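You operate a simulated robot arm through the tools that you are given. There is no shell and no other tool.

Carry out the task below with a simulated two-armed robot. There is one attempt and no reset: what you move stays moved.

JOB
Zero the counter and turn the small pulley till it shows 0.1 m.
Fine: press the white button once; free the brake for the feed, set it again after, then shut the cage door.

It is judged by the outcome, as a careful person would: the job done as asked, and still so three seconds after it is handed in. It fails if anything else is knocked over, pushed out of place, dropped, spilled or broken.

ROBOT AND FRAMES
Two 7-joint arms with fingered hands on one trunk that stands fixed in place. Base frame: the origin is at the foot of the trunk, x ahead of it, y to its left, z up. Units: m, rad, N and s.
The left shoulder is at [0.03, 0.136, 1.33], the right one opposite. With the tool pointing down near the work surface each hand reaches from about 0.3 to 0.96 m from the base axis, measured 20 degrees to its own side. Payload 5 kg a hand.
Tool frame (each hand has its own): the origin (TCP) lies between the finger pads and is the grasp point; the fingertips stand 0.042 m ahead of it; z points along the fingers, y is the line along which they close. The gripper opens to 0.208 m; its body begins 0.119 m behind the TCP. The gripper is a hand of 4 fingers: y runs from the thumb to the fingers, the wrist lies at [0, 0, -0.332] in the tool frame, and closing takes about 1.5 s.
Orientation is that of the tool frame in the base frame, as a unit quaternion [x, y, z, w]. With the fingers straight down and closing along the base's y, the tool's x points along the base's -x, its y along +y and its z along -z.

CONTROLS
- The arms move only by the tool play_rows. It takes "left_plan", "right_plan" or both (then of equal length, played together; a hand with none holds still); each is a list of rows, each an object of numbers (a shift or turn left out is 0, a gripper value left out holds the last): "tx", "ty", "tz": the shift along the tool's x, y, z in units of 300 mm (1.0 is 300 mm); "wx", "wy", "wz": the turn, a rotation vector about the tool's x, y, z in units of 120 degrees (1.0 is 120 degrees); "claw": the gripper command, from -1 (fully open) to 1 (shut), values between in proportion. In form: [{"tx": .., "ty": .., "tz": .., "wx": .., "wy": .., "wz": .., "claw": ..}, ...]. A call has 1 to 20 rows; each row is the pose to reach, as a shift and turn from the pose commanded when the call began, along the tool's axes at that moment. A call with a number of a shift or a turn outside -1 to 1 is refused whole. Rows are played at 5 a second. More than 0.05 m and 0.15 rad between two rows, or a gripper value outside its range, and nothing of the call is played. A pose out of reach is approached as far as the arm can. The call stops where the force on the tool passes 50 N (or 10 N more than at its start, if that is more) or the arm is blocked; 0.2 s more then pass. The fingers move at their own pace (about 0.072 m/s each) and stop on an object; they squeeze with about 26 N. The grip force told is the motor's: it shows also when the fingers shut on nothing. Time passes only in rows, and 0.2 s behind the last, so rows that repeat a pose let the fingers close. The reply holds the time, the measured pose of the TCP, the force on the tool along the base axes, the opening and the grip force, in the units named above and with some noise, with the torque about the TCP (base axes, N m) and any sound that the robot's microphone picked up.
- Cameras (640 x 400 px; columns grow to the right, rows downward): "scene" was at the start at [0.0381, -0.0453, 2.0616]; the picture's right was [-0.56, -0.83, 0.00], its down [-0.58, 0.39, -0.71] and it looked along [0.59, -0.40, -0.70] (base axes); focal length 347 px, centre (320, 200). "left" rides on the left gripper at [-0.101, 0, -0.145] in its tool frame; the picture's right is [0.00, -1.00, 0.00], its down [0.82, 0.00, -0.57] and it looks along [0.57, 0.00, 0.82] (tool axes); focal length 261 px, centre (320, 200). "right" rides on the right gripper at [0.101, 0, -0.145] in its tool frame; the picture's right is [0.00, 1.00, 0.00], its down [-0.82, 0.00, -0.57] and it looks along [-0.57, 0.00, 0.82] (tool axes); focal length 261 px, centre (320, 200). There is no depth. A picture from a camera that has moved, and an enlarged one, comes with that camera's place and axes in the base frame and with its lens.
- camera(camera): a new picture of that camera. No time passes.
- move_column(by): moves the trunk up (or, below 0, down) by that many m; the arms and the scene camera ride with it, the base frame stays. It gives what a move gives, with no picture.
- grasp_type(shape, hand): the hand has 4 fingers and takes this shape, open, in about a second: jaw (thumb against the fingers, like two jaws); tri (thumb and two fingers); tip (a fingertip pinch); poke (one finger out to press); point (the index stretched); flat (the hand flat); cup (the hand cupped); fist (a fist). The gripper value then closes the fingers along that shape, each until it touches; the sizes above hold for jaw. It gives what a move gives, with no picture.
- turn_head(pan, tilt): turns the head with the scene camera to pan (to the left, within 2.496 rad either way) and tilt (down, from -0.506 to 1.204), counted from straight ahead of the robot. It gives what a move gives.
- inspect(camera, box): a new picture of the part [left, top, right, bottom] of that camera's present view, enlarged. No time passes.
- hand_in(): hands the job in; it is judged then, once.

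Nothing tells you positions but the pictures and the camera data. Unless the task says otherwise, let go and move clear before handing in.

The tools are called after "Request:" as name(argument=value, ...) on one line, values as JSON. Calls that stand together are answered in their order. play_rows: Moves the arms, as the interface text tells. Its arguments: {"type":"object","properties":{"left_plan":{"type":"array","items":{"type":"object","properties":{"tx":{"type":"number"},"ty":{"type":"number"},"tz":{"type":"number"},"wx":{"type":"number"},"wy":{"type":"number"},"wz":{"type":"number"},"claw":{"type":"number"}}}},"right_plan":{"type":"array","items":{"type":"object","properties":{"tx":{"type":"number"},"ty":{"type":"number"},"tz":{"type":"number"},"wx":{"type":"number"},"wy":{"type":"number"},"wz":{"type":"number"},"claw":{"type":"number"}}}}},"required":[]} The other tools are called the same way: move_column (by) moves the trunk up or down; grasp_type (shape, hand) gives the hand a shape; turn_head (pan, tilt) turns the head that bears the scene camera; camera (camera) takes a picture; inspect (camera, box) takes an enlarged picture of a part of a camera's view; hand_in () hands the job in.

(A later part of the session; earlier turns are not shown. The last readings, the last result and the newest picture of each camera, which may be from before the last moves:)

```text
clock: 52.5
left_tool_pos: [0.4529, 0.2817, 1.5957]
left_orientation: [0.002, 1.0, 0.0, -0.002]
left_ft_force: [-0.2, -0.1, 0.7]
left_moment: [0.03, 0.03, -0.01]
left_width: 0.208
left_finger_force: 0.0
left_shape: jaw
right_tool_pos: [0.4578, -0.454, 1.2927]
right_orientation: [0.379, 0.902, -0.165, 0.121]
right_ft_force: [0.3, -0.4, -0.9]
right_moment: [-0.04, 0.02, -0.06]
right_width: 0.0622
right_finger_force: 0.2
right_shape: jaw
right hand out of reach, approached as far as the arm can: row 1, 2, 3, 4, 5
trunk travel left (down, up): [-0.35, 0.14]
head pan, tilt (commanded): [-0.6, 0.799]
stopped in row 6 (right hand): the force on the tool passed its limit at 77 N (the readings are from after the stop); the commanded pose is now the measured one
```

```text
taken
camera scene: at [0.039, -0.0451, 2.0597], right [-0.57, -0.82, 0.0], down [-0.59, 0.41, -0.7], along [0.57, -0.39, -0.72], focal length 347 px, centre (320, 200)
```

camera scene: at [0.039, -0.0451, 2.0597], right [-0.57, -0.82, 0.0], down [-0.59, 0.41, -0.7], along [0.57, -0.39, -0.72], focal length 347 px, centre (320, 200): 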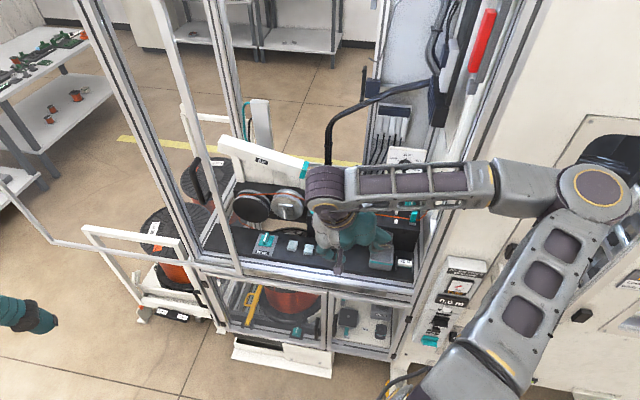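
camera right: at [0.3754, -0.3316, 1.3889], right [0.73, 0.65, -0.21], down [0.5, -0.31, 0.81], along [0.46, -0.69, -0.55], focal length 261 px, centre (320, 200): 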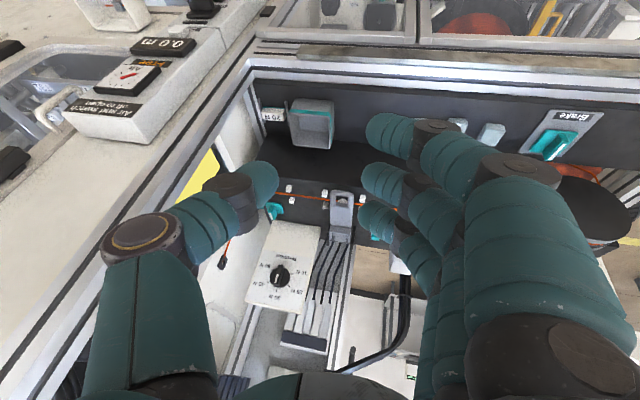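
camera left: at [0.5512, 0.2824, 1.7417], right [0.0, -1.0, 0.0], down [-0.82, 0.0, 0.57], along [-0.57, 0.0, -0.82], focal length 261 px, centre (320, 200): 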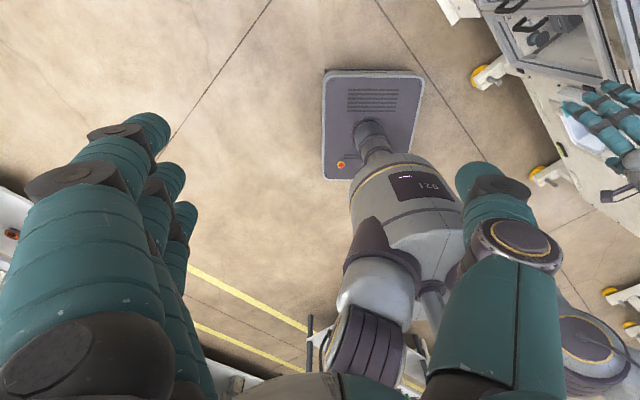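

A force spike stopped the move, most likely from the arm flipping posture rather than contact (the reading is now near zero and nothing looks displaced). I'll check the cage post area closely and then move to a comfortable posture.

Request:
inspect(camera="scene", box=[300, 120, 520, 300])

Request:
inspect(camera="right", box=[180, 40, 640, 360])

```text
2.22 times, centred on (410, 210) of scene
camera zoom: at [0.039, -0.0451, 2.0597], right [-0.57, -0.82, 0.0], down [-0.59, 0.41, -0.7], along [0.57, -0.39, -0.72], focal length 771 px, centre (120, 178)
```

zoom: 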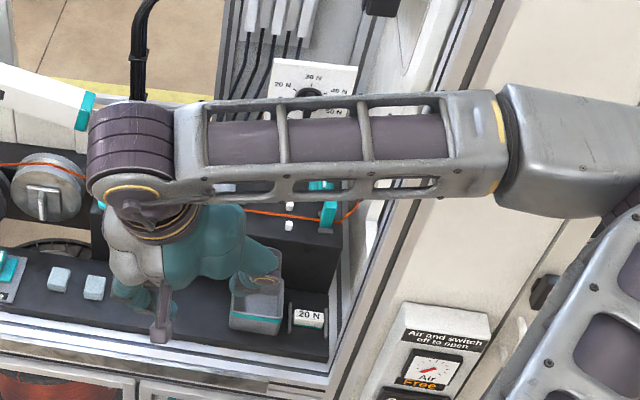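

```text
1.25 times, centred on (410, 200) of right
camera zoom: at [0.3754, -0.3316, 1.3889], right [0.73, 0.65, -0.21], down [0.5, -0.31, 0.81], along [0.46, -0.69, -0.55], focal length 326 px, centre (208, 200)
```

zoom: 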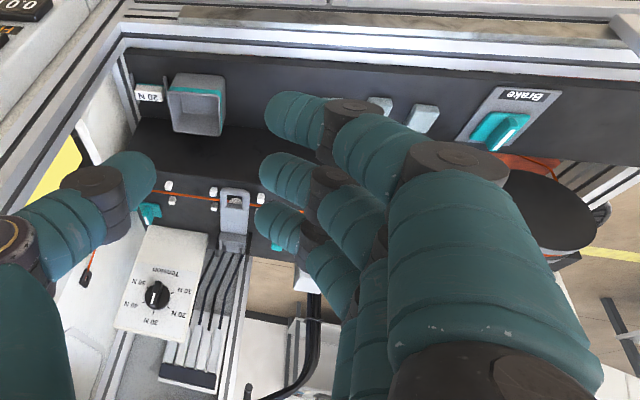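

All items look undisturbed. I'll now move to a comfortable tool-down pose in front of the pulleys.

Request:
play_rows(right_plan=[{"tx": 0.016, "ty": 0.084, "tz": -0.028, "wx": -0.013, "wy": 0.021, "wz": -0.002, "claw": 0.4}, {"tx": 0.032, "ty": 0.167, "tz": -0.056, "wx": -0.026, "wy": 0.042, "wz": -0.004, "claw": 0.4}, {"tx": 0.048, "ty": 0.251, "tz": -0.084, "wx": -0.039, "wy": 0.063, "wz": -0.006, "claw": 0.4}, {"tx": 0.064, "ty": 0.335, "tz": -0.112, "wx": -0.052, "wy": 0.084, "wz": -0.008, "claw": 0.4}, {"tx": 0.08, "ty": 0.418, "tz": -0.14, "wx": -0.065, "wy": 0.104, "wz": -0.009, "claw": 0.4}, {"tx": 0.096, "ty": 0.502, "tz": -0.168, "wx": -0.078, "wy": 0.125, "wz": -0.011, "claw": 0.4}, {"tx": 0.112, "ty": 0.585, "tz": -0.196, "wx": -0.091, "wy": 0.146, "wz": -0.013, "claw": 0.4}, {"tx": 0.128, "ty": 0.669, "tz": -0.224, "wx": -0.104, "wy": 0.167, "wz": -0.015, "claw": 0.4}])

Request:
camera(camera="right")

Request:
camera(camera="scene")

```text
clock: 54.3
left_tool_pos: [0.4517, 0.2807, 1.5952]
left_orientation: [0.001, 1.0, 0.0, -0.001]
left_ft_force: [0.7, 0.5, -0.8]
left_moment: [0.01, 0.07, 0.01]
left_width: 0.2075
left_finger_force: 0.0
left_shape: jaw
right_tool_pos: [0.5695, -0.2708, 1.2986]
right_orientation: [0.372, 0.928, 0.0, 0.0]
right_ft_force: [0.4, -0.5, 0.6]
right_moment: [0.03, 0.05, -0.02]
right_width: 0.0623
right_finger_force: 0.1
right_shape: jaw
trunk travel left (down, up): [-0.35, 0.14]
head pan, tilt (commanded): [-0.6, 0.799]
```

```text
taken
camera right: at [0.4972, -0.2005, 1.4425], right [0.69, 0.72, 0.0], down [0.59, -0.57, 0.57], along [0.41, -0.4, -0.82], focal length 261 px, centre (320, 200)
```

right: 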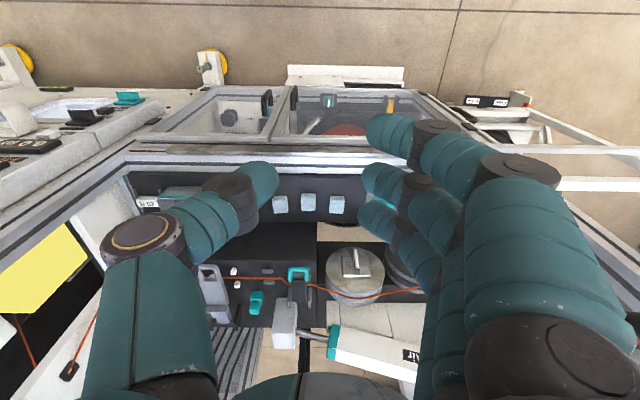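

```text
taken
camera scene: at [0.0382, -0.0449, 2.0597], right [-0.57, -0.82, 0.0], down [-0.59, 0.41, -0.7], along [0.57, -0.39, -0.72], focal length 347 px, centre (320, 200)
```

scene: 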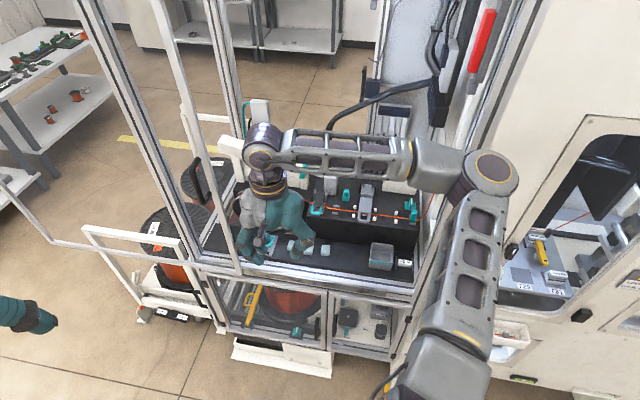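

Now in good posture, aligned with the bench. Let me zoom to check alignment and re-measure brake and pulley.

Request:
inspect(camera="right", box=[240, 160, 420, 320])

Request:
inspect(camera="scene", box=[200, 170, 340, 290])

```text
2.50 times, centred on (330, 240) of right
camera zoom: at [0.4972, -0.2005, 1.4425], right [0.69, 0.72, 0.0], down [0.59, -0.57, 0.57], along [0.41, -0.4, -0.82], focal length 652 px, centre (295, 100)
```

zoom: 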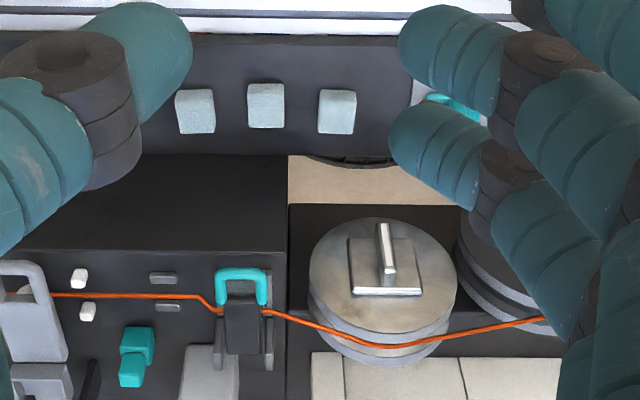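

```text
3.33 times, centred on (270, 230) of scene
camera zoom: at [0.0382, -0.0449, 2.0597], right [-0.57, -0.82, 0.0], down [-0.59, 0.41, -0.7], along [0.57, -0.39, -0.72], focal length 1156 px, centre (487, 100)
```

zoom: 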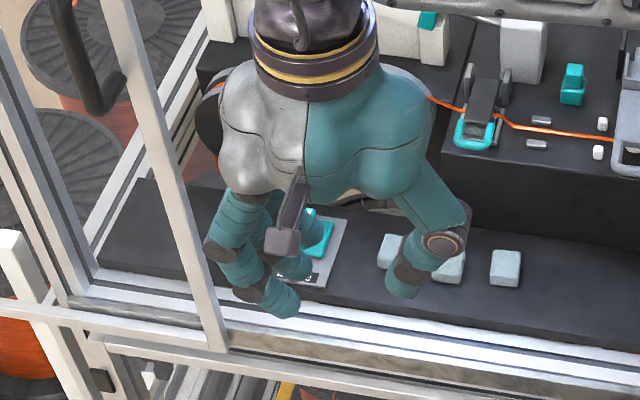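

Alignment is good (bench edges level in view). I also notice a black handle on the door stile. Now I'll enter over the bench, then sidestep left to hover above the brake knob.

Request:
play_rows(right_plan=[{"tx": -0.108, "ty": 0.022, "tz": 0.033}, {"tx": -0.217, "ty": 0.043, "tz": 0.066}, {"tx": -0.325, "ty": 0.065, "tz": 0.098}, {"tx": -0.434, "ty": 0.086, "tz": 0.131}, {"tx": -0.542, "ty": 0.108, "tz": 0.164}, {"tx": -0.65, "ty": 0.129, "tz": 0.197}, {"tx": -0.759, "ty": 0.151, "tz": 0.229}, {"tx": -0.867, "ty": 0.172, "tz": 0.262}, {"tx": -0.867, "ty": 0.28, "tz": 0.33}, {"tx": -0.867, "ty": 0.39, "tz": 0.4}, {"tx": -0.867, "ty": 0.502, "tz": 0.47}])

Request:
camera(camera="right")

Request:
camera(camera="scene")

```text
clock: 56.7
left_tool_pos: [0.452, 0.2832, 1.5965]
left_orientation: [0.001, 1.0, 0.0, -0.001]
left_ft_force: [0.8, -0.2, -0.1]
left_moment: [-0.03, 0.07, 0.0]
left_width: 0.2079
left_finger_force: 0.0
left_shape: jaw
right_tool_pos: [0.647, -0.2289, 1.2411]
right_orientation: [0.376, 0.927, -0.002, 0.002]
right_ft_force: [-0.8, 0.4, -0.2]
right_moment: [-0.04, 0.09, 0.01]
right_width: 0.0625
right_finger_force: 0.0
right_shape: jaw
right hand out of reach, approached as far as the arm can: row 1, 2, 3, 4, 5, 6, 7, 8, 9, 10, 11
trunk travel left (down, up): [-0.35, 0.14]
head pan, tilt (commanded): [-0.6, 0.799]
```

```text
taken
camera right: at [0.5746, -0.1571, 1.3837], right [0.7, 0.71, 0.0], down [0.58, -0.57, 0.58], along [0.41, -0.4, -0.82], focal length 261 px, centre (320, 200)
```

right: 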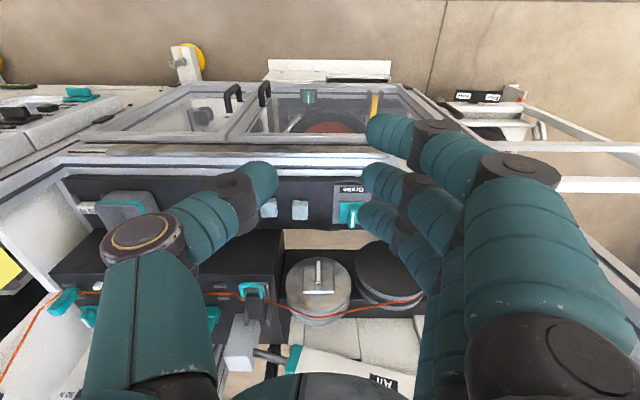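

```text
taken
camera scene: at [0.0383, -0.0447, 2.0597], right [-0.56, -0.83, 0.0], down [-0.59, 0.4, -0.7], along [0.57, -0.39, -0.72], focal length 347 px, centre (320, 200)
```

scene: 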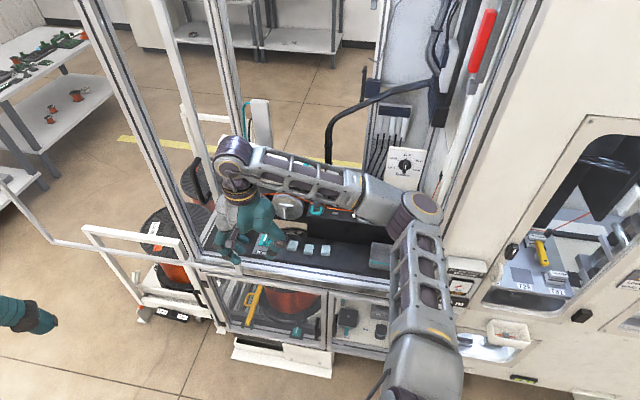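

The arm was limited in the forward direction, probably by a wrist joint limit with this roll. I'll test whether tilting the hand forward (as in my first view pose) frees it.

Request:
play_rows(right_plan=[{"tz": -0.02, "wy": -0.047}, {"tz": -0.04, "wy": -0.094}, {"tz": -0.06, "wy": -0.141}, {"tz": -0.08, "wy": -0.188}, {"tz": -0.1, "wy": -0.234}, {"tz": -0.12, "wy": -0.281}, {"tz": -0.14, "wy": -0.328}, {"tz": -0.16, "wy": -0.375}])

Request:
camera(camera="right")

Request:
camera(camera="scene")

```text
clock: 58.5
left_tool_pos: [0.4508, 0.2818, 1.5965]
left_orientation: [0.001, 1.0, 0.001, 0.0]
left_ft_force: [-0.5, -1.4, 0.3]
left_moment: [0.01, -0.06, 0.01]
left_width: 0.208
left_finger_force: 0.0
left_shape: jaw
right_tool_pos: [0.6313, -0.2782, 1.2875]
right_orientation: [0.342, 0.859, -0.138, 0.356]
right_ft_force: [-0.2, -0.3, -0.1]
right_moment: [-0.03, 0.0, 0.0]
right_width: 0.0623
right_finger_force: 0.1
right_shape: jaw
right hand out of reach, approached as far as the arm can: row 3, 4, 5, 6, 7, 8
trunk travel left (down, up): [-0.35, 0.14]
head pan, tilt (commanded): [-0.6, 0.799]
```

```text
taken
camera right: at [0.5046, -0.1582, 1.3182], right [0.69, 0.73, 0.01], down [0.12, -0.13, 0.98], along [0.72, -0.68, -0.18], focal length 261 px, centre (320, 200)
```

right: 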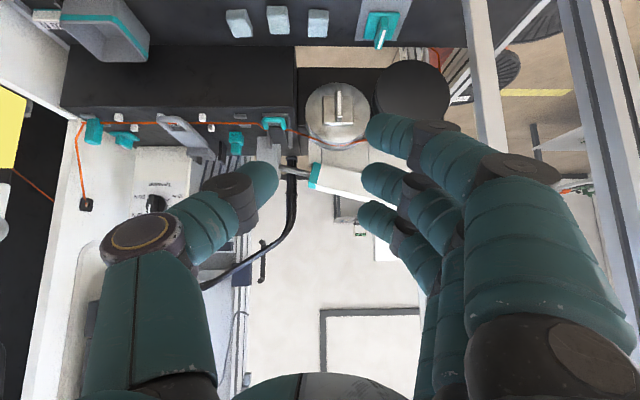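

```text
taken
camera scene: at [0.0359, -0.0451, 2.0598], right [-0.56, -0.83, 0.0], down [-0.59, 0.41, -0.7], along [0.58, -0.39, -0.72], focal length 347 px, centre (320, 200)
```

scene: 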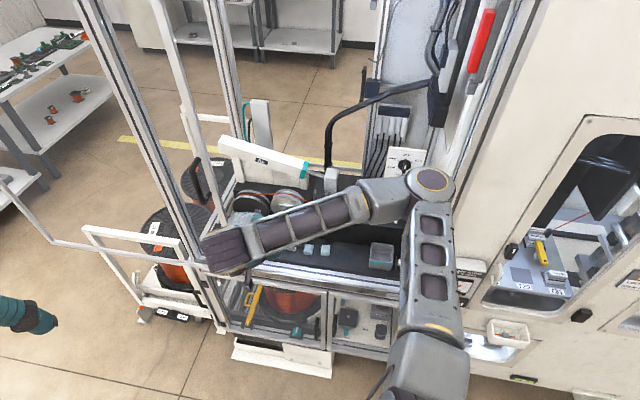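

The right arm's elbow lies too far out for reaching into the cage along this direction; the left arm is better lined up with the bench normal. I'll park the right arm back near its start pose, out of the way.

Request:
play_rows(right_plan=[{"tx": -0.055, "ty": -0.082, "tz": -0.059, "wx": -0.0115, "wy": 0.0298, "wz": -0.0286}, {"tx": -0.111, "ty": -0.164, "tz": -0.119, "wx": -0.023, "wy": 0.0595, "wz": -0.0572}, {"tx": -0.166, "ty": -0.246, "tz": -0.178, "wx": -0.0345, "wy": 0.0893, "wz": -0.0858}, {"tx": -0.222, "ty": -0.328, "tz": -0.237, "wx": -0.046, "wy": 0.119, "wz": -0.1143}, {"tx": -0.277, "ty": -0.41, "tz": -0.297, "wx": -0.0575, "wy": 0.1488, "wz": -0.1429}, {"tx": -0.333, "ty": -0.492, "tz": -0.356, "wx": -0.069, "wy": 0.1785, "wz": -0.1715}, {"tx": -0.388, "ty": -0.573, "tz": -0.415, "wx": -0.0805, "wy": 0.2083, "wz": -0.2001}, {"tx": -0.443, "ty": -0.655, "tz": -0.475, "wx": -0.092, "wy": 0.238, "wz": -0.2287}, {"tx": -0.499, "ty": -0.737, "tz": -0.534, "wx": -0.1035, "wy": 0.2678, "wz": -0.2573}, {"tx": -0.554, "ty": -0.819, "tz": -0.593, "wx": -0.115, "wy": 0.2975, "wz": -0.2858}, {"tx": -0.61, "ty": -0.901, "tz": -0.653, "wx": -0.1265, "wy": 0.3273, "wz": -0.3144}, {"tx": -0.665, "ty": -0.983, "tz": -0.712, "wx": -0.138, "wy": 0.357, "wz": -0.343}])

Request:
camera(camera="scene")

Request:
camera(camera="right")

```text
clock: 61.1
left_tool_pos: [0.4501, 0.285, 1.5967]
left_orientation: [0.001, 1.0, -0.001, 0.0]
left_ft_force: [-0.5, 1.1, -0.1]
left_moment: [-0.16, -0.02, -0.01]
left_width: 0.2077
left_finger_force: 0.1
left_shape: jaw
right_tool_pos: [0.3035, -0.1803, 1.4886]
right_orientation: [0.012, 1.0, -0.005, 0.002]
right_ft_force: [0.0, 1.1, 0.1]
right_moment: [-0.14, 0.0, -0.03]
right_width: 0.0624
right_finger_force: 0.0
right_shape: jaw
right hand out of reach, approached as far as the arm can: row 4, 5, 6, 7, 8, 9, 10, 11, 12
trunk travel left (down, up): [-0.35, 0.14]
head pan, tilt (commanded): [-0.6, 0.799]
```

```text
taken
camera scene: at [0.0363, -0.0417, 2.0598], right [-0.56, -0.83, 0.0], down [-0.59, 0.4, -0.7], along [0.58, -0.4, -0.72], focal length 347 px, centre (320, 200)
```

scene: 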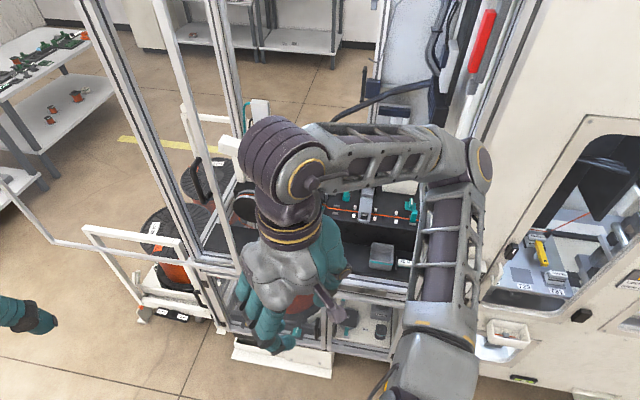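

```text
taken
camera right: at [0.2006, -0.1743, 1.6323], right [0.03, 1.0, -0.01], down [0.82, -0.02, 0.57], along [0.57, -0.02, -0.82], focal length 261 px, centre (320, 200)
```

right: 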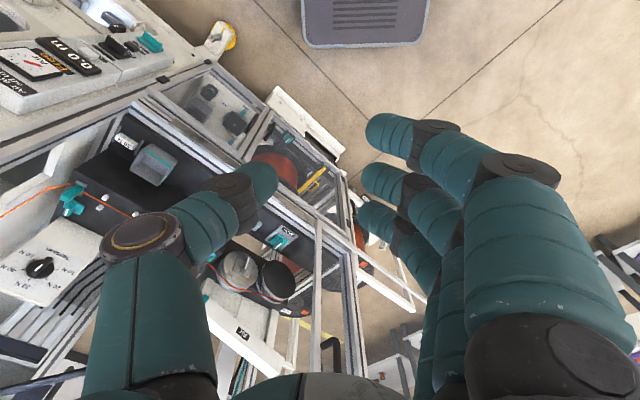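

The right hand ended up nearer the middle. I'll move it directly to the right and up to its original area.

Request:
play_rows(right_plan=[{"tx": -0.033, "ty": -0.093, "tz": -0.033}, {"tx": -0.067, "ty": -0.187, "tz": -0.067}, {"tx": -0.1, "ty": -0.28, "tz": -0.1}, {"tx": -0.133, "ty": -0.373, "tz": -0.133}, {"tx": -0.167, "ty": -0.467, "tz": -0.167}, {"tx": -0.2, "ty": -0.56, "tz": -0.2}, {"tx": -0.233, "ty": -0.653, "tz": -0.233}, {"tx": -0.267, "ty": -0.747, "tz": -0.267}, {"tx": -0.3, "ty": -0.84, "tz": -0.3}, {"tx": -0.333, "ty": -0.933, "tz": -0.333}])

Request:
camera(camera="scene")

```text
clock: 63.3
left_tool_pos: [0.4504, 0.2826, 1.5967]
left_orientation: [0.001, 1.0, 0.0, 0.0]
left_ft_force: [-0.3, 0.2, 0.2]
left_moment: [0.0, 0.01, 0.01]
left_width: 0.2077
left_finger_force: 0.0
left_shape: jaw
right_tool_pos: [0.2603, -0.2016, 1.5045]
right_orientation: [0.004, 1.0, -0.004, -0.001]
right_ft_force: [0.3, -0.3, 1.2]
right_moment: [-0.02, 0.03, 0.01]
right_width: 0.0624
right_finger_force: 0.1
right_shape: jaw
right hand out of reach, approached as far as the arm can: row 1, 2, 3, 4, 5, 6, 7, 8, 9, 10
trunk travel left (down, up): [-0.35, 0.14]
head pan, tilt (commanded): [-0.6, 0.799]
```

```text
taken
camera scene: at [0.0369, -0.0448, 2.0597], right [-0.56, -0.83, 0.0], down [-0.59, 0.4, -0.7], along [0.58, -0.39, -0.72], focal length 347 px, centre (320, 200)
```

scene: 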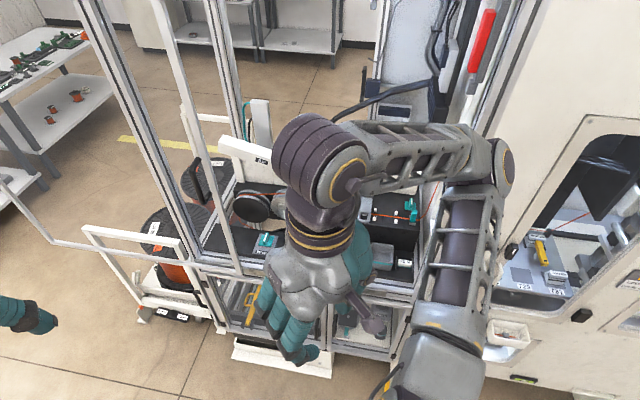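

The arm is caught against a joint limit with this roll. I'll go back to the pose that was reachable (roll aligned with the bench), then retreat to the right from there.

Request:
play_rows(right_plan=[{"tx": -0.097, "ty": -0.023, "tz": 0.069, "wz": 0.0365}, {"tx": -0.193, "ty": -0.046, "tz": 0.137, "wz": 0.073}, {"tx": -0.29, "ty": -0.069, "tz": 0.206, "wz": 0.1095}, {"tx": -0.387, "ty": -0.092, "tz": 0.275, "wz": 0.146}, {"tx": -0.484, "ty": -0.115, "tz": 0.344, "wz": 0.1825}, {"tx": -0.58, "ty": -0.138, "tz": 0.412, "wz": 0.219}, {"tx": -0.677, "ty": -0.161, "tz": 0.481, "wz": 0.2555}, {"tx": -0.774, "ty": -0.184, "tz": 0.55, "wz": 0.292}, {"tx": -0.87, "ty": -0.207, "tz": 0.618, "wz": 0.3285}, {"tx": -0.967, "ty": -0.23, "tz": 0.687, "wz": 0.365}])

Request:
camera(camera="scene")

```text
clock: 65.5
left_tool_pos: [0.4524, 0.2818, 1.5968]
left_orientation: [0.001, 1.0, 0.001, -0.002]
left_ft_force: [0.5, 0.1, 0.2]
left_moment: [0.05, 0.1, -0.02]
left_width: 0.2078
left_finger_force: 0.1
left_shape: jaw
right_tool_pos: [0.5461, -0.2727, 1.2902]
right_orientation: [0.376, 0.927, -0.005, -0.001]
right_ft_force: [1.7, -0.5, -0.5]
right_moment: [0.06, 0.11, 0.0]
right_width: 0.0626
right_finger_force: 0.1
right_shape: jaw
trunk travel left (down, up): [-0.35, 0.14]
head pan, tilt (commanded): [-0.6, 0.799]
```

```text
taken
camera scene: at [0.0389, -0.0455, 2.0596], right [-0.57, -0.82, 0.0], down [-0.59, 0.41, -0.7], along [0.57, -0.39, -0.72], focal length 347 px, centre (320, 200)
```

scene: 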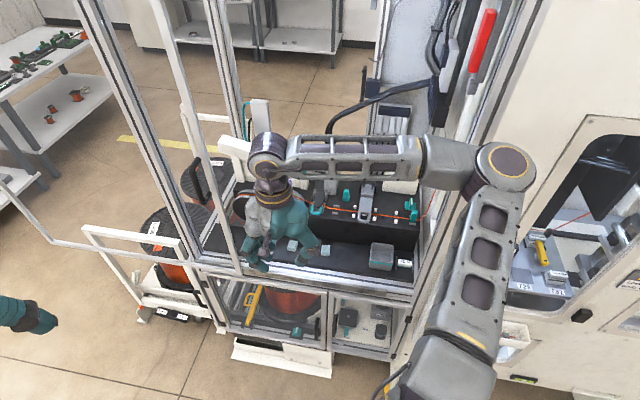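

That pose is reachable again. Now I'll retreat to the right and up, keeping this roll.

Request:
play_rows(right_plan=[{"tx": -0.02, "ty": -0.074, "tz": -0.067}, {"tx": -0.039, "ty": -0.147, "tz": -0.133}, {"tx": -0.059, "ty": -0.221, "tz": -0.2}, {"tx": -0.079, "ty": -0.294, "tz": -0.267}, {"tx": -0.099, "ty": -0.368, "tz": -0.334}, {"tx": -0.118, "ty": -0.441, "tz": -0.4}, {"tx": -0.138, "ty": -0.515, "tz": -0.467}, {"tx": -0.158, "ty": -0.588, "tz": -0.534}, {"tx": -0.177, "ty": -0.662, "tz": -0.6}, {"tx": -0.197, "ty": -0.735, "tz": -0.667}])

Request:
camera(camera="scene")

```text
clock: 67.7
left_tool_pos: [0.4495, 0.2829, 1.597]
left_orientation: [0.0, 1.0, 0.0, 0.0]
left_ft_force: [-1.1, 0.0, -0.3]
left_moment: [-0.02, -0.08, 0.03]
left_width: 0.2079
left_finger_force: 0.1
left_shape: jaw
right_tool_pos: [0.4175, -0.3654, 1.4609]
right_orientation: [0.381, 0.925, -0.005, 0.003]
right_ft_force: [-1.4, 0.2, -0.2]
right_moment: [-0.01, -0.05, -0.01]
right_width: 0.0625
right_finger_force: 0.1
right_shape: jaw
right hand out of reach, approached as far as the arm can: row 4, 5, 6, 7, 8, 9, 10
trunk travel left (down, up): [-0.35, 0.14]
head pan, tilt (commanded): [-0.6, 0.799]
```

```text
taken
camera scene: at [0.0355, -0.0451, 2.0597], right [-0.56, -0.83, 0.0], down [-0.59, 0.41, -0.7], along [0.58, -0.39, -0.72], focal length 347 px, centre (320, 200)
```

scene: 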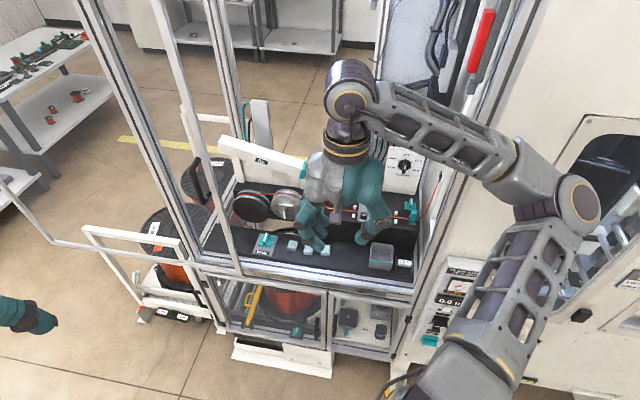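

I'll try to get the right arm further out of the way by rolling the hand back while moving right.

Request:
play_rows(right_plan=[{"tx": -0.005, "ty": -0.04, "tz": -0.03, "wz": -0.0365}, {"tx": -0.01, "ty": -0.08, "tz": -0.06, "wz": -0.073}, {"tx": -0.015, "ty": -0.12, "tz": -0.09, "wz": -0.1095}, {"tx": -0.02, "ty": -0.16, "tz": -0.12, "wz": -0.146}, {"tx": -0.025, "ty": -0.2, "tz": -0.15, "wz": -0.1825}, {"tx": -0.03, "ty": -0.24, "tz": -0.18, "wz": -0.219}, {"tx": -0.035, "ty": -0.28, "tz": -0.21, "wz": -0.2555}, {"tx": -0.04, "ty": -0.32, "tz": -0.24, "wz": -0.292}, {"tx": -0.045, "ty": -0.36, "tz": -0.27, "wz": -0.3285}, {"tx": -0.05, "ty": -0.4, "tz": -0.3, "wz": -0.365}])

Request:
camera(camera="scene")

```text
clock: 69.9
left_tool_pos: [0.452, 0.2839, 1.5958]
left_orientation: [0.001, 1.0, 0.0, -0.002]
left_ft_force: [0.5, -0.3, 0.1]
left_moment: [-0.05, 0.08, 0.0]
left_width: 0.2077
left_finger_force: 0.2
left_shape: jaw
right_tool_pos: [0.2606, -0.2095, 1.4792]
right_orientation: [0.005, 1.0, -0.005, -0.001]
right_ft_force: [1.0, -0.5, -0.2]
right_moment: [-0.08, 0.06, -0.04]
right_width: 0.0625
right_finger_force: 0.1
right_shape: jaw
right hand out of reach, approached as far as the arm can: row 1, 2, 3, 4, 5, 6, 7, 8, 9, 10
trunk travel left (down, up): [-0.35, 0.14]
head pan, tilt (commanded): [-0.6, 0.799]
```

```text
taken
camera scene: at [0.0377, -0.044, 2.0597], right [-0.57, -0.82, 0.0], down [-0.59, 0.4, -0.7], along [0.57, -0.39, -0.72], focal length 347 px, centre (320, 200)
```

scene: 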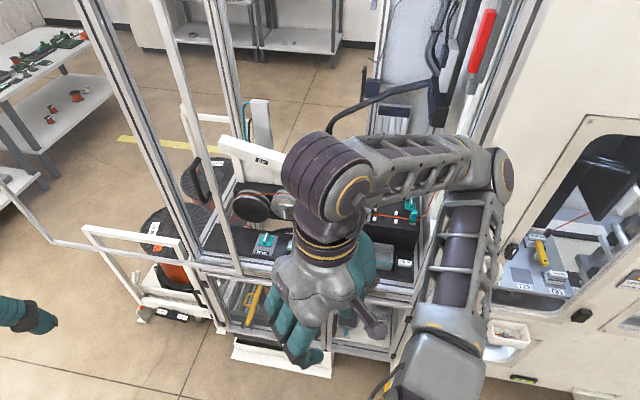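

Rolling that way makes it worse, so the limit is on that side. I'll roll the other way (back to bench-aligned and then further) while moving to the right.

Request:
play_rows(right_plan=[{"tx": -0.05, "ty": -0.05, "tz": 0.0, "wz": 0.0365}, {"tx": -0.1, "ty": -0.1, "tz": 0.0, "wz": 0.073}, {"tx": -0.15, "ty": -0.15, "tz": 0.0, "wz": 0.1095}, {"tx": -0.2, "ty": -0.2, "tz": 0.0, "wz": 0.146}, {"tx": -0.25, "ty": -0.25, "tz": 0.0, "wz": 0.1825}, {"tx": -0.3, "ty": -0.3, "tz": 0.0, "wz": 0.219}, {"tx": -0.35, "ty": -0.35, "tz": 0.0, "wz": 0.2555}, {"tx": -0.4, "ty": -0.4, "tz": 0.0, "wz": 0.292}, {"tx": -0.45, "ty": -0.45, "tz": 0.0, "wz": 0.3285}, {"tx": -0.5, "ty": -0.5, "tz": 0.0, "wz": 0.365}])

Request:
play_rows(right_plan=[{"ty": -0.05, "wz": 0.045}, {"ty": -0.1, "wz": 0.09}, {"ty": -0.15, "wz": 0.135}, {"ty": -0.2, "wz": 0.18}, {"ty": -0.25, "wz": 0.225}, {"ty": -0.3, "wz": 0.27}, {"ty": -0.35, "wz": 0.315}, {"ty": -0.4, "wz": 0.36}, {"ty": -0.45, "wz": 0.405}, {"ty": -0.5, "wz": 0.45}])

Request:
camera(camera="scene")

```text
clock: 72.1
left_tool_pos: [0.4512, 0.2803, 1.5952]
left_orientation: [0.001, 1.0, 0.0, 0.0]
left_ft_force: [-0.3, -0.5, -0.1]
left_moment: [0.04, 0.04, 0.02]
left_width: 0.208
left_finger_force: 0.0
left_shape: jaw
right_tool_pos: [0.4126, -0.361, 1.4827]
right_orientation: [0.379, 0.926, -0.004, 0.0]
right_ft_force: [0.6, -0.6, -0.4]
right_moment: [0.06, 0.04, 0.0]
right_width: 0.0627
right_finger_force: 0.1
right_shape: jaw
right hand out of reach, approached as far as the arm can: row 1, 2, 3, 4, 5, 6, 7, 8, 9
trunk travel left (down, up): [-0.35, 0.14]
head pan, tilt (commanded): [-0.6, 0.799]
```

```text
clock: 74.3
left_tool_pos: [0.4496, 0.2837, 1.5966]
left_orientation: [0.001, 1.0, -0.001, 0.001]
left_ft_force: [0.3, 0.4, 0.2]
left_moment: [-0.03, -0.07, 0.02]
left_width: 0.2078
left_finger_force: 0.1
left_shape: jaw
right_tool_pos: [0.3074, -0.4693, 1.4849]
right_orientation: [0.756, 0.655, -0.004, 0.002]
right_ft_force: [-1.1, -0.2, 0.1]
right_moment: [-0.03, -0.03, -0.03]
right_width: 0.0622
right_finger_force: 0.1
right_shape: jaw
trunk travel left (down, up): [-0.35, 0.14]
head pan, tilt (commanded): [-0.6, 0.799]
```

```text
taken
camera scene: at [0.0357, -0.0451, 2.0597], right [-0.56, -0.83, 0.0], down [-0.59, 0.4, -0.7], along [0.58, -0.39, -0.72], focal length 347 px, centre (320, 200)
```

scene: 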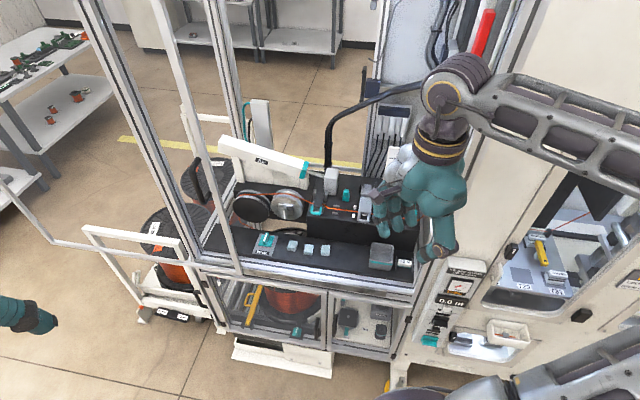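

The right arm is now relaxed and out of the way. I'll bring the left hand in, tilted 45° toward the bench, to view the brake from above.

Request:
play_rows(left_plan=[{"tx": -0.054, "ty": -0.106, "tz": 0.042, "claw": 0.4}, {"tx": -0.108, "ty": -0.211, "tz": 0.083, "claw": 0.4}, {"tx": -0.162, "ty": -0.317, "tz": 0.125, "claw": 0.4}, {"tx": -0.217, "ty": -0.423, "tz": 0.167, "claw": 0.4}, {"tx": -0.271, "ty": -0.528, "tz": 0.208, "claw": 0.4}, {"tx": -0.325, "ty": -0.634, "tz": 0.25, "claw": 0.4}, {"tx": -0.379, "ty": -0.739, "tz": 0.291, "claw": 0.4}, {"tx": -0.433, "ty": -0.845, "tz": 0.333, "claw": 0.4}])

Request:
play_rows(left_plan=[{"tx": -0.02, "ty": -0.067, "tz": 0.072, "wx": 0.0143, "wy": -0.0356, "wz": 0.0346}, {"tx": -0.04, "ty": -0.133, "tz": 0.145, "wx": 0.0286, "wy": -0.0712, "wz": 0.0692}, {"tx": -0.06, "ty": -0.2, "tz": 0.217, "wx": 0.0429, "wy": -0.1068, "wz": 0.1038}, {"tx": -0.08, "ty": -0.267, "tz": 0.289, "wx": 0.0572, "wy": -0.1424, "wz": 0.1384}, {"tx": -0.1, "ty": -0.334, "tz": 0.362, "wx": 0.0715, "wy": -0.178, "wz": 0.173}, {"tx": -0.12, "ty": -0.4, "tz": 0.434, "wx": 0.0858, "wy": -0.2136, "wz": 0.2076}, {"tx": -0.14, "ty": -0.467, "tz": 0.506, "wx": 0.1001, "wy": -0.2492, "wz": 0.2422}, {"tx": -0.16, "ty": -0.534, "tz": 0.578, "wx": 0.1144, "wy": -0.2848, "wz": 0.2768}, {"tx": -0.18, "ty": -0.6, "tz": 0.651, "wx": 0.1287, "wy": -0.3204, "wz": 0.3114}, {"tx": -0.2, "ty": -0.667, "tz": 0.723, "wx": 0.143, "wy": -0.356, "wz": 0.346}])

Request:
camera(camera="left")

Request:
camera(camera="scene")

```text
clock: 76.1
left_tool_pos: [0.5811, 0.0281, 1.4961]
left_orientation: [0.0, 1.0, 0.001, 0.0]
left_ft_force: [0.6, -0.6, -0.8]
left_moment: [0.11, 0.1, 0.01]
left_width: 0.0626
left_finger_force: 0.2
left_shape: jaw
right_tool_pos: [0.3096, -0.4712, 1.484]
right_orientation: [0.756, 0.655, -0.004, 0.001]
right_ft_force: [1.2, -0.2, 0.8]
right_moment: [0.13, 0.09, -0.04]
right_width: 0.0627
right_finger_force: 0.0
right_shape: jaw
trunk travel left (down, up): [-0.35, 0.14]
head pan, tilt (commanded): [-0.6, 0.799]
```

```text
clock: 78.3
left_tool_pos: [0.6403, -0.1717, 1.2788]
left_orientation: [0.346, 0.857, -0.144, 0.354]
left_ft_force: [0.7, 0.2, -0.7]
left_moment: [0.05, 0.06, -0.03]
left_width: 0.0625
left_finger_force: 0.0
left_shape: jaw
right_tool_pos: [0.3101, -0.4698, 1.4843]
right_orientation: [0.756, 0.654, -0.004, 0.001]
right_ft_force: [0.8, 0.6, -0.1]
right_moment: [-0.03, 0.13, -0.01]
right_width: 0.0623
right_finger_force: 0.1
right_shape: jaw
trunk travel left (down, up): [-0.35, 0.14]
head pan, tilt (commanded): [-0.6, 0.799]
```

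```text
taken
camera left: at [0.6178, -0.1513, 1.4519], right [-0.69, -0.72, 0.0], down [-0.71, 0.68, -0.18], along [0.12, -0.12, -0.98], focal length 261 px, centre (320, 200)
```

left: 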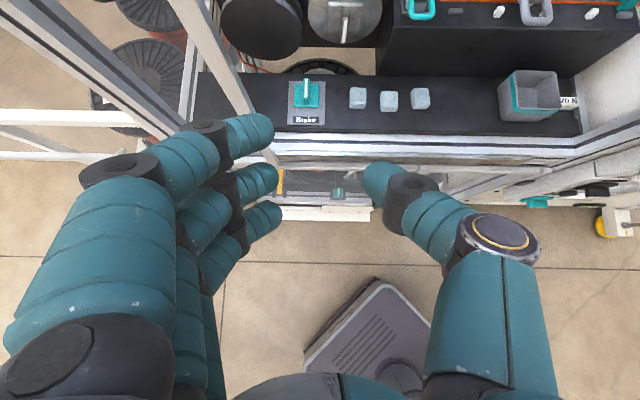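

```text
taken
camera scene: at [0.0392, -0.0455, 2.0596], right [-0.56, -0.83, 0.0], down [-0.59, 0.41, -0.7], along [0.57, -0.39, -0.72], focal length 347 px, centre (320, 200)
```

scene: 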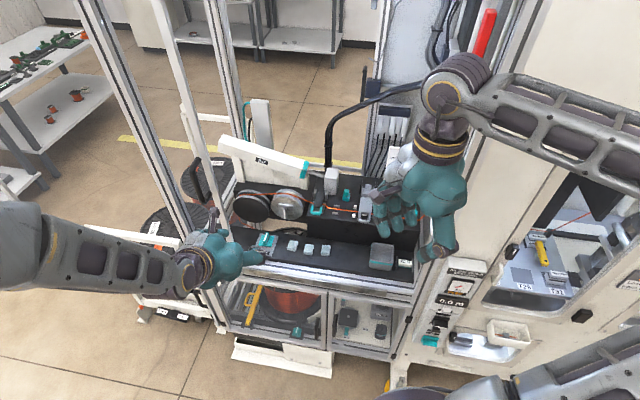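

The left arm reaches comfortably and its camera gives an upright top view of brake, cubes and pulleys. I'll zoom in to measure.

Request:
inspect(camera="left", box=[260, 40, 380, 140])

Request:
inspect(camera="left", box=[170, 0, 410, 140])

```text
4.00 times, centred on (320, 90) of left
camera zoom: at [0.6178, -0.1513, 1.4519], right [-0.69, -0.72, 0.0], down [-0.71, 0.68, -0.18], along [0.12, -0.12, -0.98], focal length 1043 px, centre (320, 640)
```

zoom: 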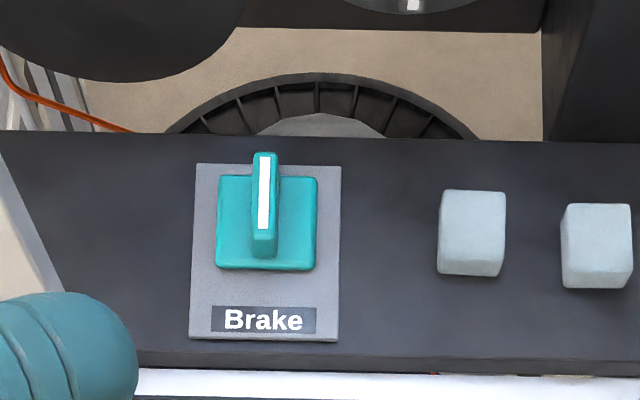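

```text
2.67 times, centred on (290, 70) of left
camera zoom: at [0.6178, -0.1513, 1.4519], right [-0.69, -0.72, 0.0], down [-0.71, 0.68, -0.18], along [0.12, -0.12, -0.98], focal length 695 px, centre (400, 547)
```

zoom: 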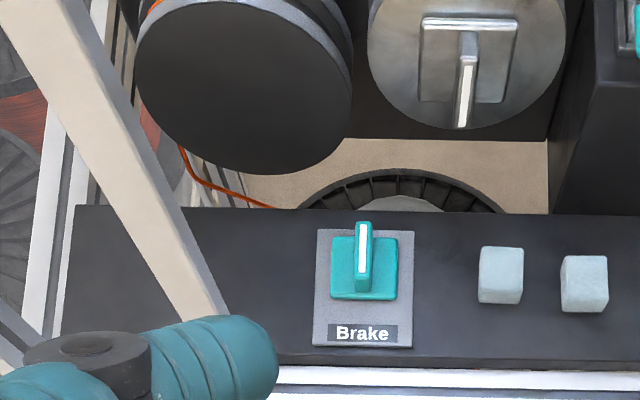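

I'll triangulate the brake tab and pulley tab with a scene zoom as well.

Request:
inspect(camera="scene", box=[225, 170, 345, 270])

Request:
inspect(camera="right", box=[0, 0, 640, 400])

```text
4.00 times, centred on (285, 220) of scene
camera zoom: at [0.0392, -0.0455, 2.0596], right [-0.56, -0.83, 0.0], down [-0.59, 0.41, -0.7], along [0.57, -0.39, -0.72], focal length 1387 px, centre (460, 120)
```

zoom: 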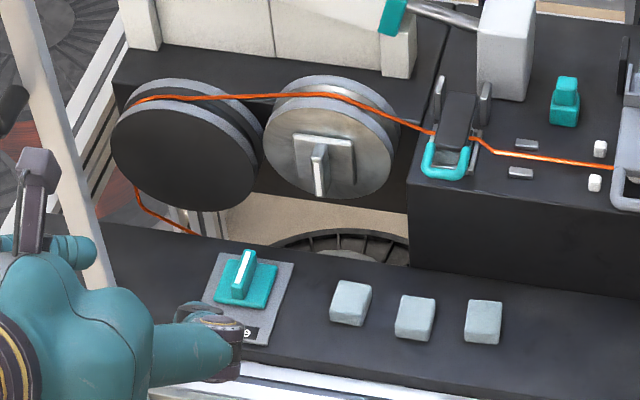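

```text
1.00 times, centred on (320, 200) of right (not enlarged: the box is as wide or as high as the picture)
camera zoom: at [0.3252, -0.3681, 1.6277], right [0.99, -0.15, 0.0], down [-0.12, -0.81, 0.58], along [-0.09, -0.57, -0.82], focal length 261 px, centre (320, 200)
```

zoom: 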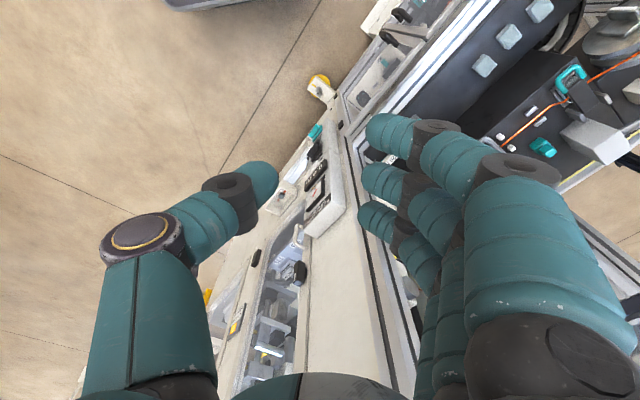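

I'll operate the brake by pushing its tab with the left thumb (poke shape), which suits the left arm's comfortable 45° approach. First form the shape and look.

Request:
grasp_type(hand="left", shape="poke")

Request:
camera(camera="left")

Request:
inspect(camera="scene", box=[165, 190, 285, 300])

```text
clock: 79.2
left_tool_pos: [0.6374, -0.1728, 1.2796]
left_orientation: [0.345, 0.857, -0.143, 0.354]
left_ft_force: [-0.1, -0.3, 0.4]
left_moment: [0.02, 0.0, 0.0]
left_width: 0.0
left_finger_force: 0.1
left_shape: poke
right_tool_pos: [0.3077, -0.4694, 1.4838]
right_orientation: [0.756, 0.654, -0.003, 0.002]
right_ft_force: [0.5, -0.4, -0.1]
right_moment: [0.04, -0.04, 0.0]
right_width: 0.062
right_finger_force: 0.0
right_shape: jaw
trunk travel left (down, up): [-0.35, 0.14]
head pan, tilt (commanded): [-0.6, 0.799]
```

```text
taken
camera left: at [0.6162, -0.1515, 1.4526], right [-0.69, -0.72, 0.0], down [-0.71, 0.68, -0.17], along [0.12, -0.12, -0.98], focal length 261 px, centre (320, 200)
```

left: 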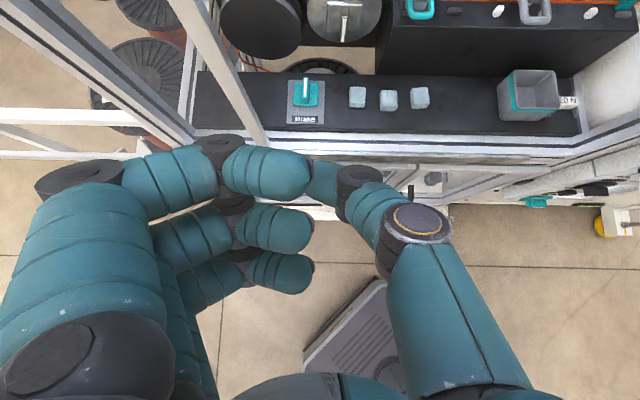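

```text
3.64 times, centred on (225, 245) of scene
camera zoom: at [0.0371, -0.0455, 2.0597], right [-0.56, -0.83, 0.0], down [-0.59, 0.41, -0.7], along [0.57, -0.39, -0.72], focal length 1261 px, centre (666, 36)
```

zoom: 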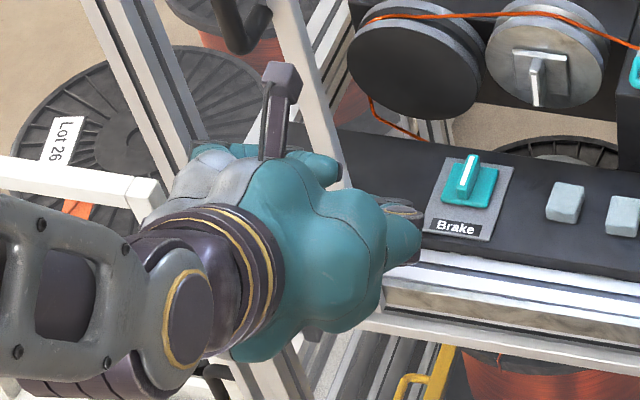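

The left hand's finger side would be tight against the door stile. Let me look closely at the door's stile and handle before deciding (opening the door a little further may help).

Request:
inspect(camera="scene", box=[140, 100, 260, 240])

Request:
inspect(camera="left", box=[60, 0, 300, 160])

Request:
turn_head(pan=-0.25, tilt=0.6)

Request:
camera(camera="scene")

```text
2.86 times, centred on (200, 170) of scene
camera zoom: at [0.0371, -0.0455, 2.0597], right [-0.56, -0.83, 0.0], down [-0.59, 0.41, -0.7], along [0.57, -0.39, -0.72], focal length 991 px, centre (663, 286)
```

zoom: 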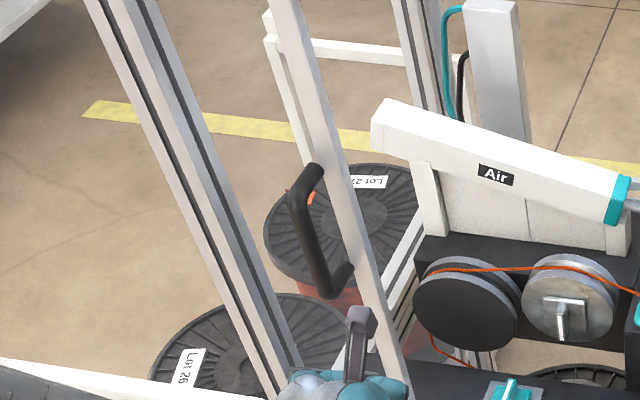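

```text
2.50 times, centred on (180, 80) of left
camera zoom: at [0.6162, -0.1515, 1.4526], right [-0.69, -0.72, 0.0], down [-0.71, 0.68, -0.17], along [0.12, -0.12, -0.98], focal length 652 px, centre (670, 500)
```

zoom: 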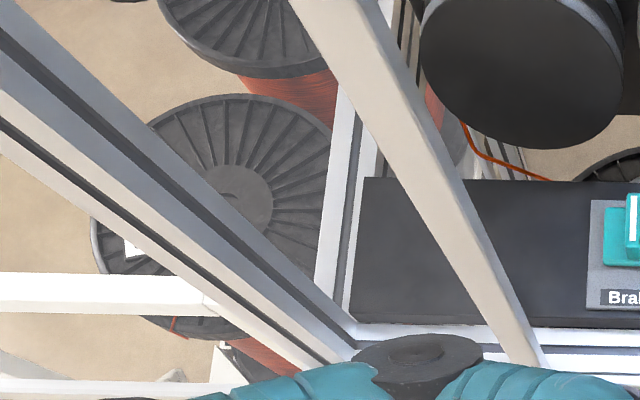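

```text
clock: 80.0
left_tool_pos: [0.6385, -0.1716, 1.2795]
left_orientation: [0.345, 0.857, -0.142, 0.355]
left_ft_force: [-0.7, -0.4, 1.0]
left_moment: [0.01, -0.03, -0.01]
left_width: 0.0
left_finger_force: 0.0
left_shape: poke
right_tool_pos: [0.3078, -0.4691, 1.4849]
right_orientation: [0.756, 0.654, -0.004, 0.002]
right_ft_force: [0.4, -0.8, 0.5]
right_moment: [0.03, 0.0, -0.02]
right_width: 0.0625
right_finger_force: 0.1
right_shape: jaw
trunk travel left (down, up): [-0.35, 0.14]
head pan, tilt (commanded): [-0.25, 0.6]
```

```text
taken
camera scene: at [0.0557, -0.0217, 2.0766], right [-0.25, -0.97, 0.0], down [-0.55, 0.14, -0.82], along [0.8, -0.2, -0.57], focal length 347 px, centre (320, 200)
```

scene: 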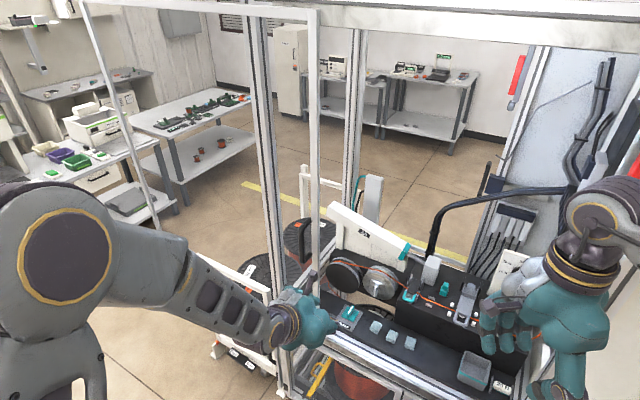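

The door handle is a black vertical bar on the stile, at about e=0.42, z 1.35–1.48, standing ~4 cm off the stile. Opening the door a bit further would give the hand clear access, so I'll bring the left hand (jaw) level in front of the handle.

Request:
grasp_type(hand="left", shape="jaw")

Request:
play_rows(left_plan=[{"tx": -0.038, "ty": 0.042, "tz": -0.038, "wy": -0.047, "claw": 0.0}, {"tx": -0.077, "ty": 0.085, "tz": -0.077, "wy": -0.094, "claw": 0.0}, {"tx": -0.115, "ty": 0.128, "tz": -0.115, "wy": -0.141, "claw": 0.0}, {"tx": -0.153, "ty": 0.17, "tz": -0.153, "wy": -0.188, "claw": 0.0}, {"tx": -0.191, "ty": 0.213, "tz": -0.191, "wy": -0.234, "claw": 0.0}, {"tx": -0.23, "ty": 0.255, "tz": -0.23, "wy": -0.281, "claw": 0.0}, {"tx": -0.268, "ty": 0.298, "tz": -0.268, "wy": -0.328, "claw": 0.0}, {"tx": -0.306, "ty": 0.34, "tz": -0.306, "wy": -0.375, "claw": 0.0}])

Request:
camera(camera="left")

Request:
camera(camera="scene")

```text
clock: 80.9
left_tool_pos: [0.6384, -0.1719, 1.2802]
left_orientation: [0.345, 0.857, -0.143, 0.355]
left_ft_force: [0.4, 0.2, 0.0]
left_moment: [0.03, 0.01, 0.0]
left_width: 0.2081
left_finger_force: 0.1
left_shape: jaw
right_tool_pos: [0.3088, -0.4698, 1.4851]
right_orientation: [0.756, 0.655, -0.003, 0.002]
right_ft_force: [-0.6, 0.2, 0.8]
right_moment: [-0.01, -0.02, 0.01]
right_width: 0.0626
right_finger_force: 0.1
right_shape: jaw
trunk travel left (down, up): [-0.35, 0.14]
head pan, tilt (commanded): [-0.25, 0.6]
```

```text
clock: 82.7
left_tool_pos: [0.7125, -0.0965, 1.4102]
left_orientation: [0.264, 0.656, -0.265, 0.656]
left_ft_force: [0.6, 0.2, 0.6]
left_moment: [0.02, 0.04, 0.0]
left_width: 0.1049
left_finger_force: 0.0
left_shape: jaw
right_tool_pos: [0.3092, -0.4692, 1.4844]
right_orientation: [0.756, 0.654, -0.003, 0.002]
right_ft_force: [0.1, -0.1, -0.3]
right_moment: [-0.09, 0.07, -0.02]
right_width: 0.0626
right_finger_force: 0.1
right_shape: jaw
trunk travel left (down, up): [-0.35, 0.14]
head pan, tilt (commanded): [-0.25, 0.6]
```

```text
taken
camera left: at [0.6075, 0.003, 1.5102], right [-0.69, -0.72, 0.01], down [-0.42, 0.39, -0.82], along [0.59, -0.57, -0.57], focal length 261 px, centre (320, 200)
```

left: 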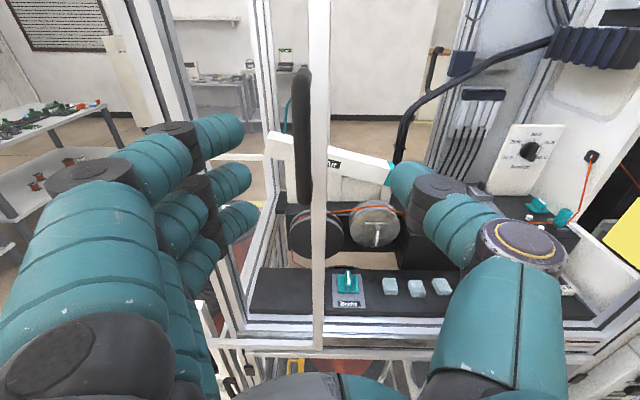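

```text
taken
camera scene: at [0.0569, -0.0202, 2.0765], right [-0.25, -0.97, 0.0], down [-0.55, 0.14, -0.82], along [0.8, -0.2, -0.57], focal length 347 px, centre (320, 200)
```

scene: 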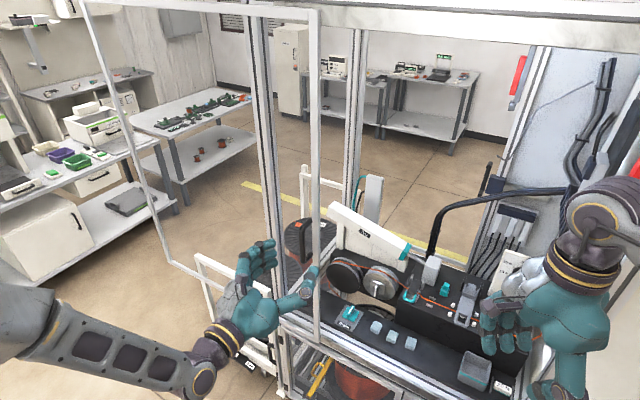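

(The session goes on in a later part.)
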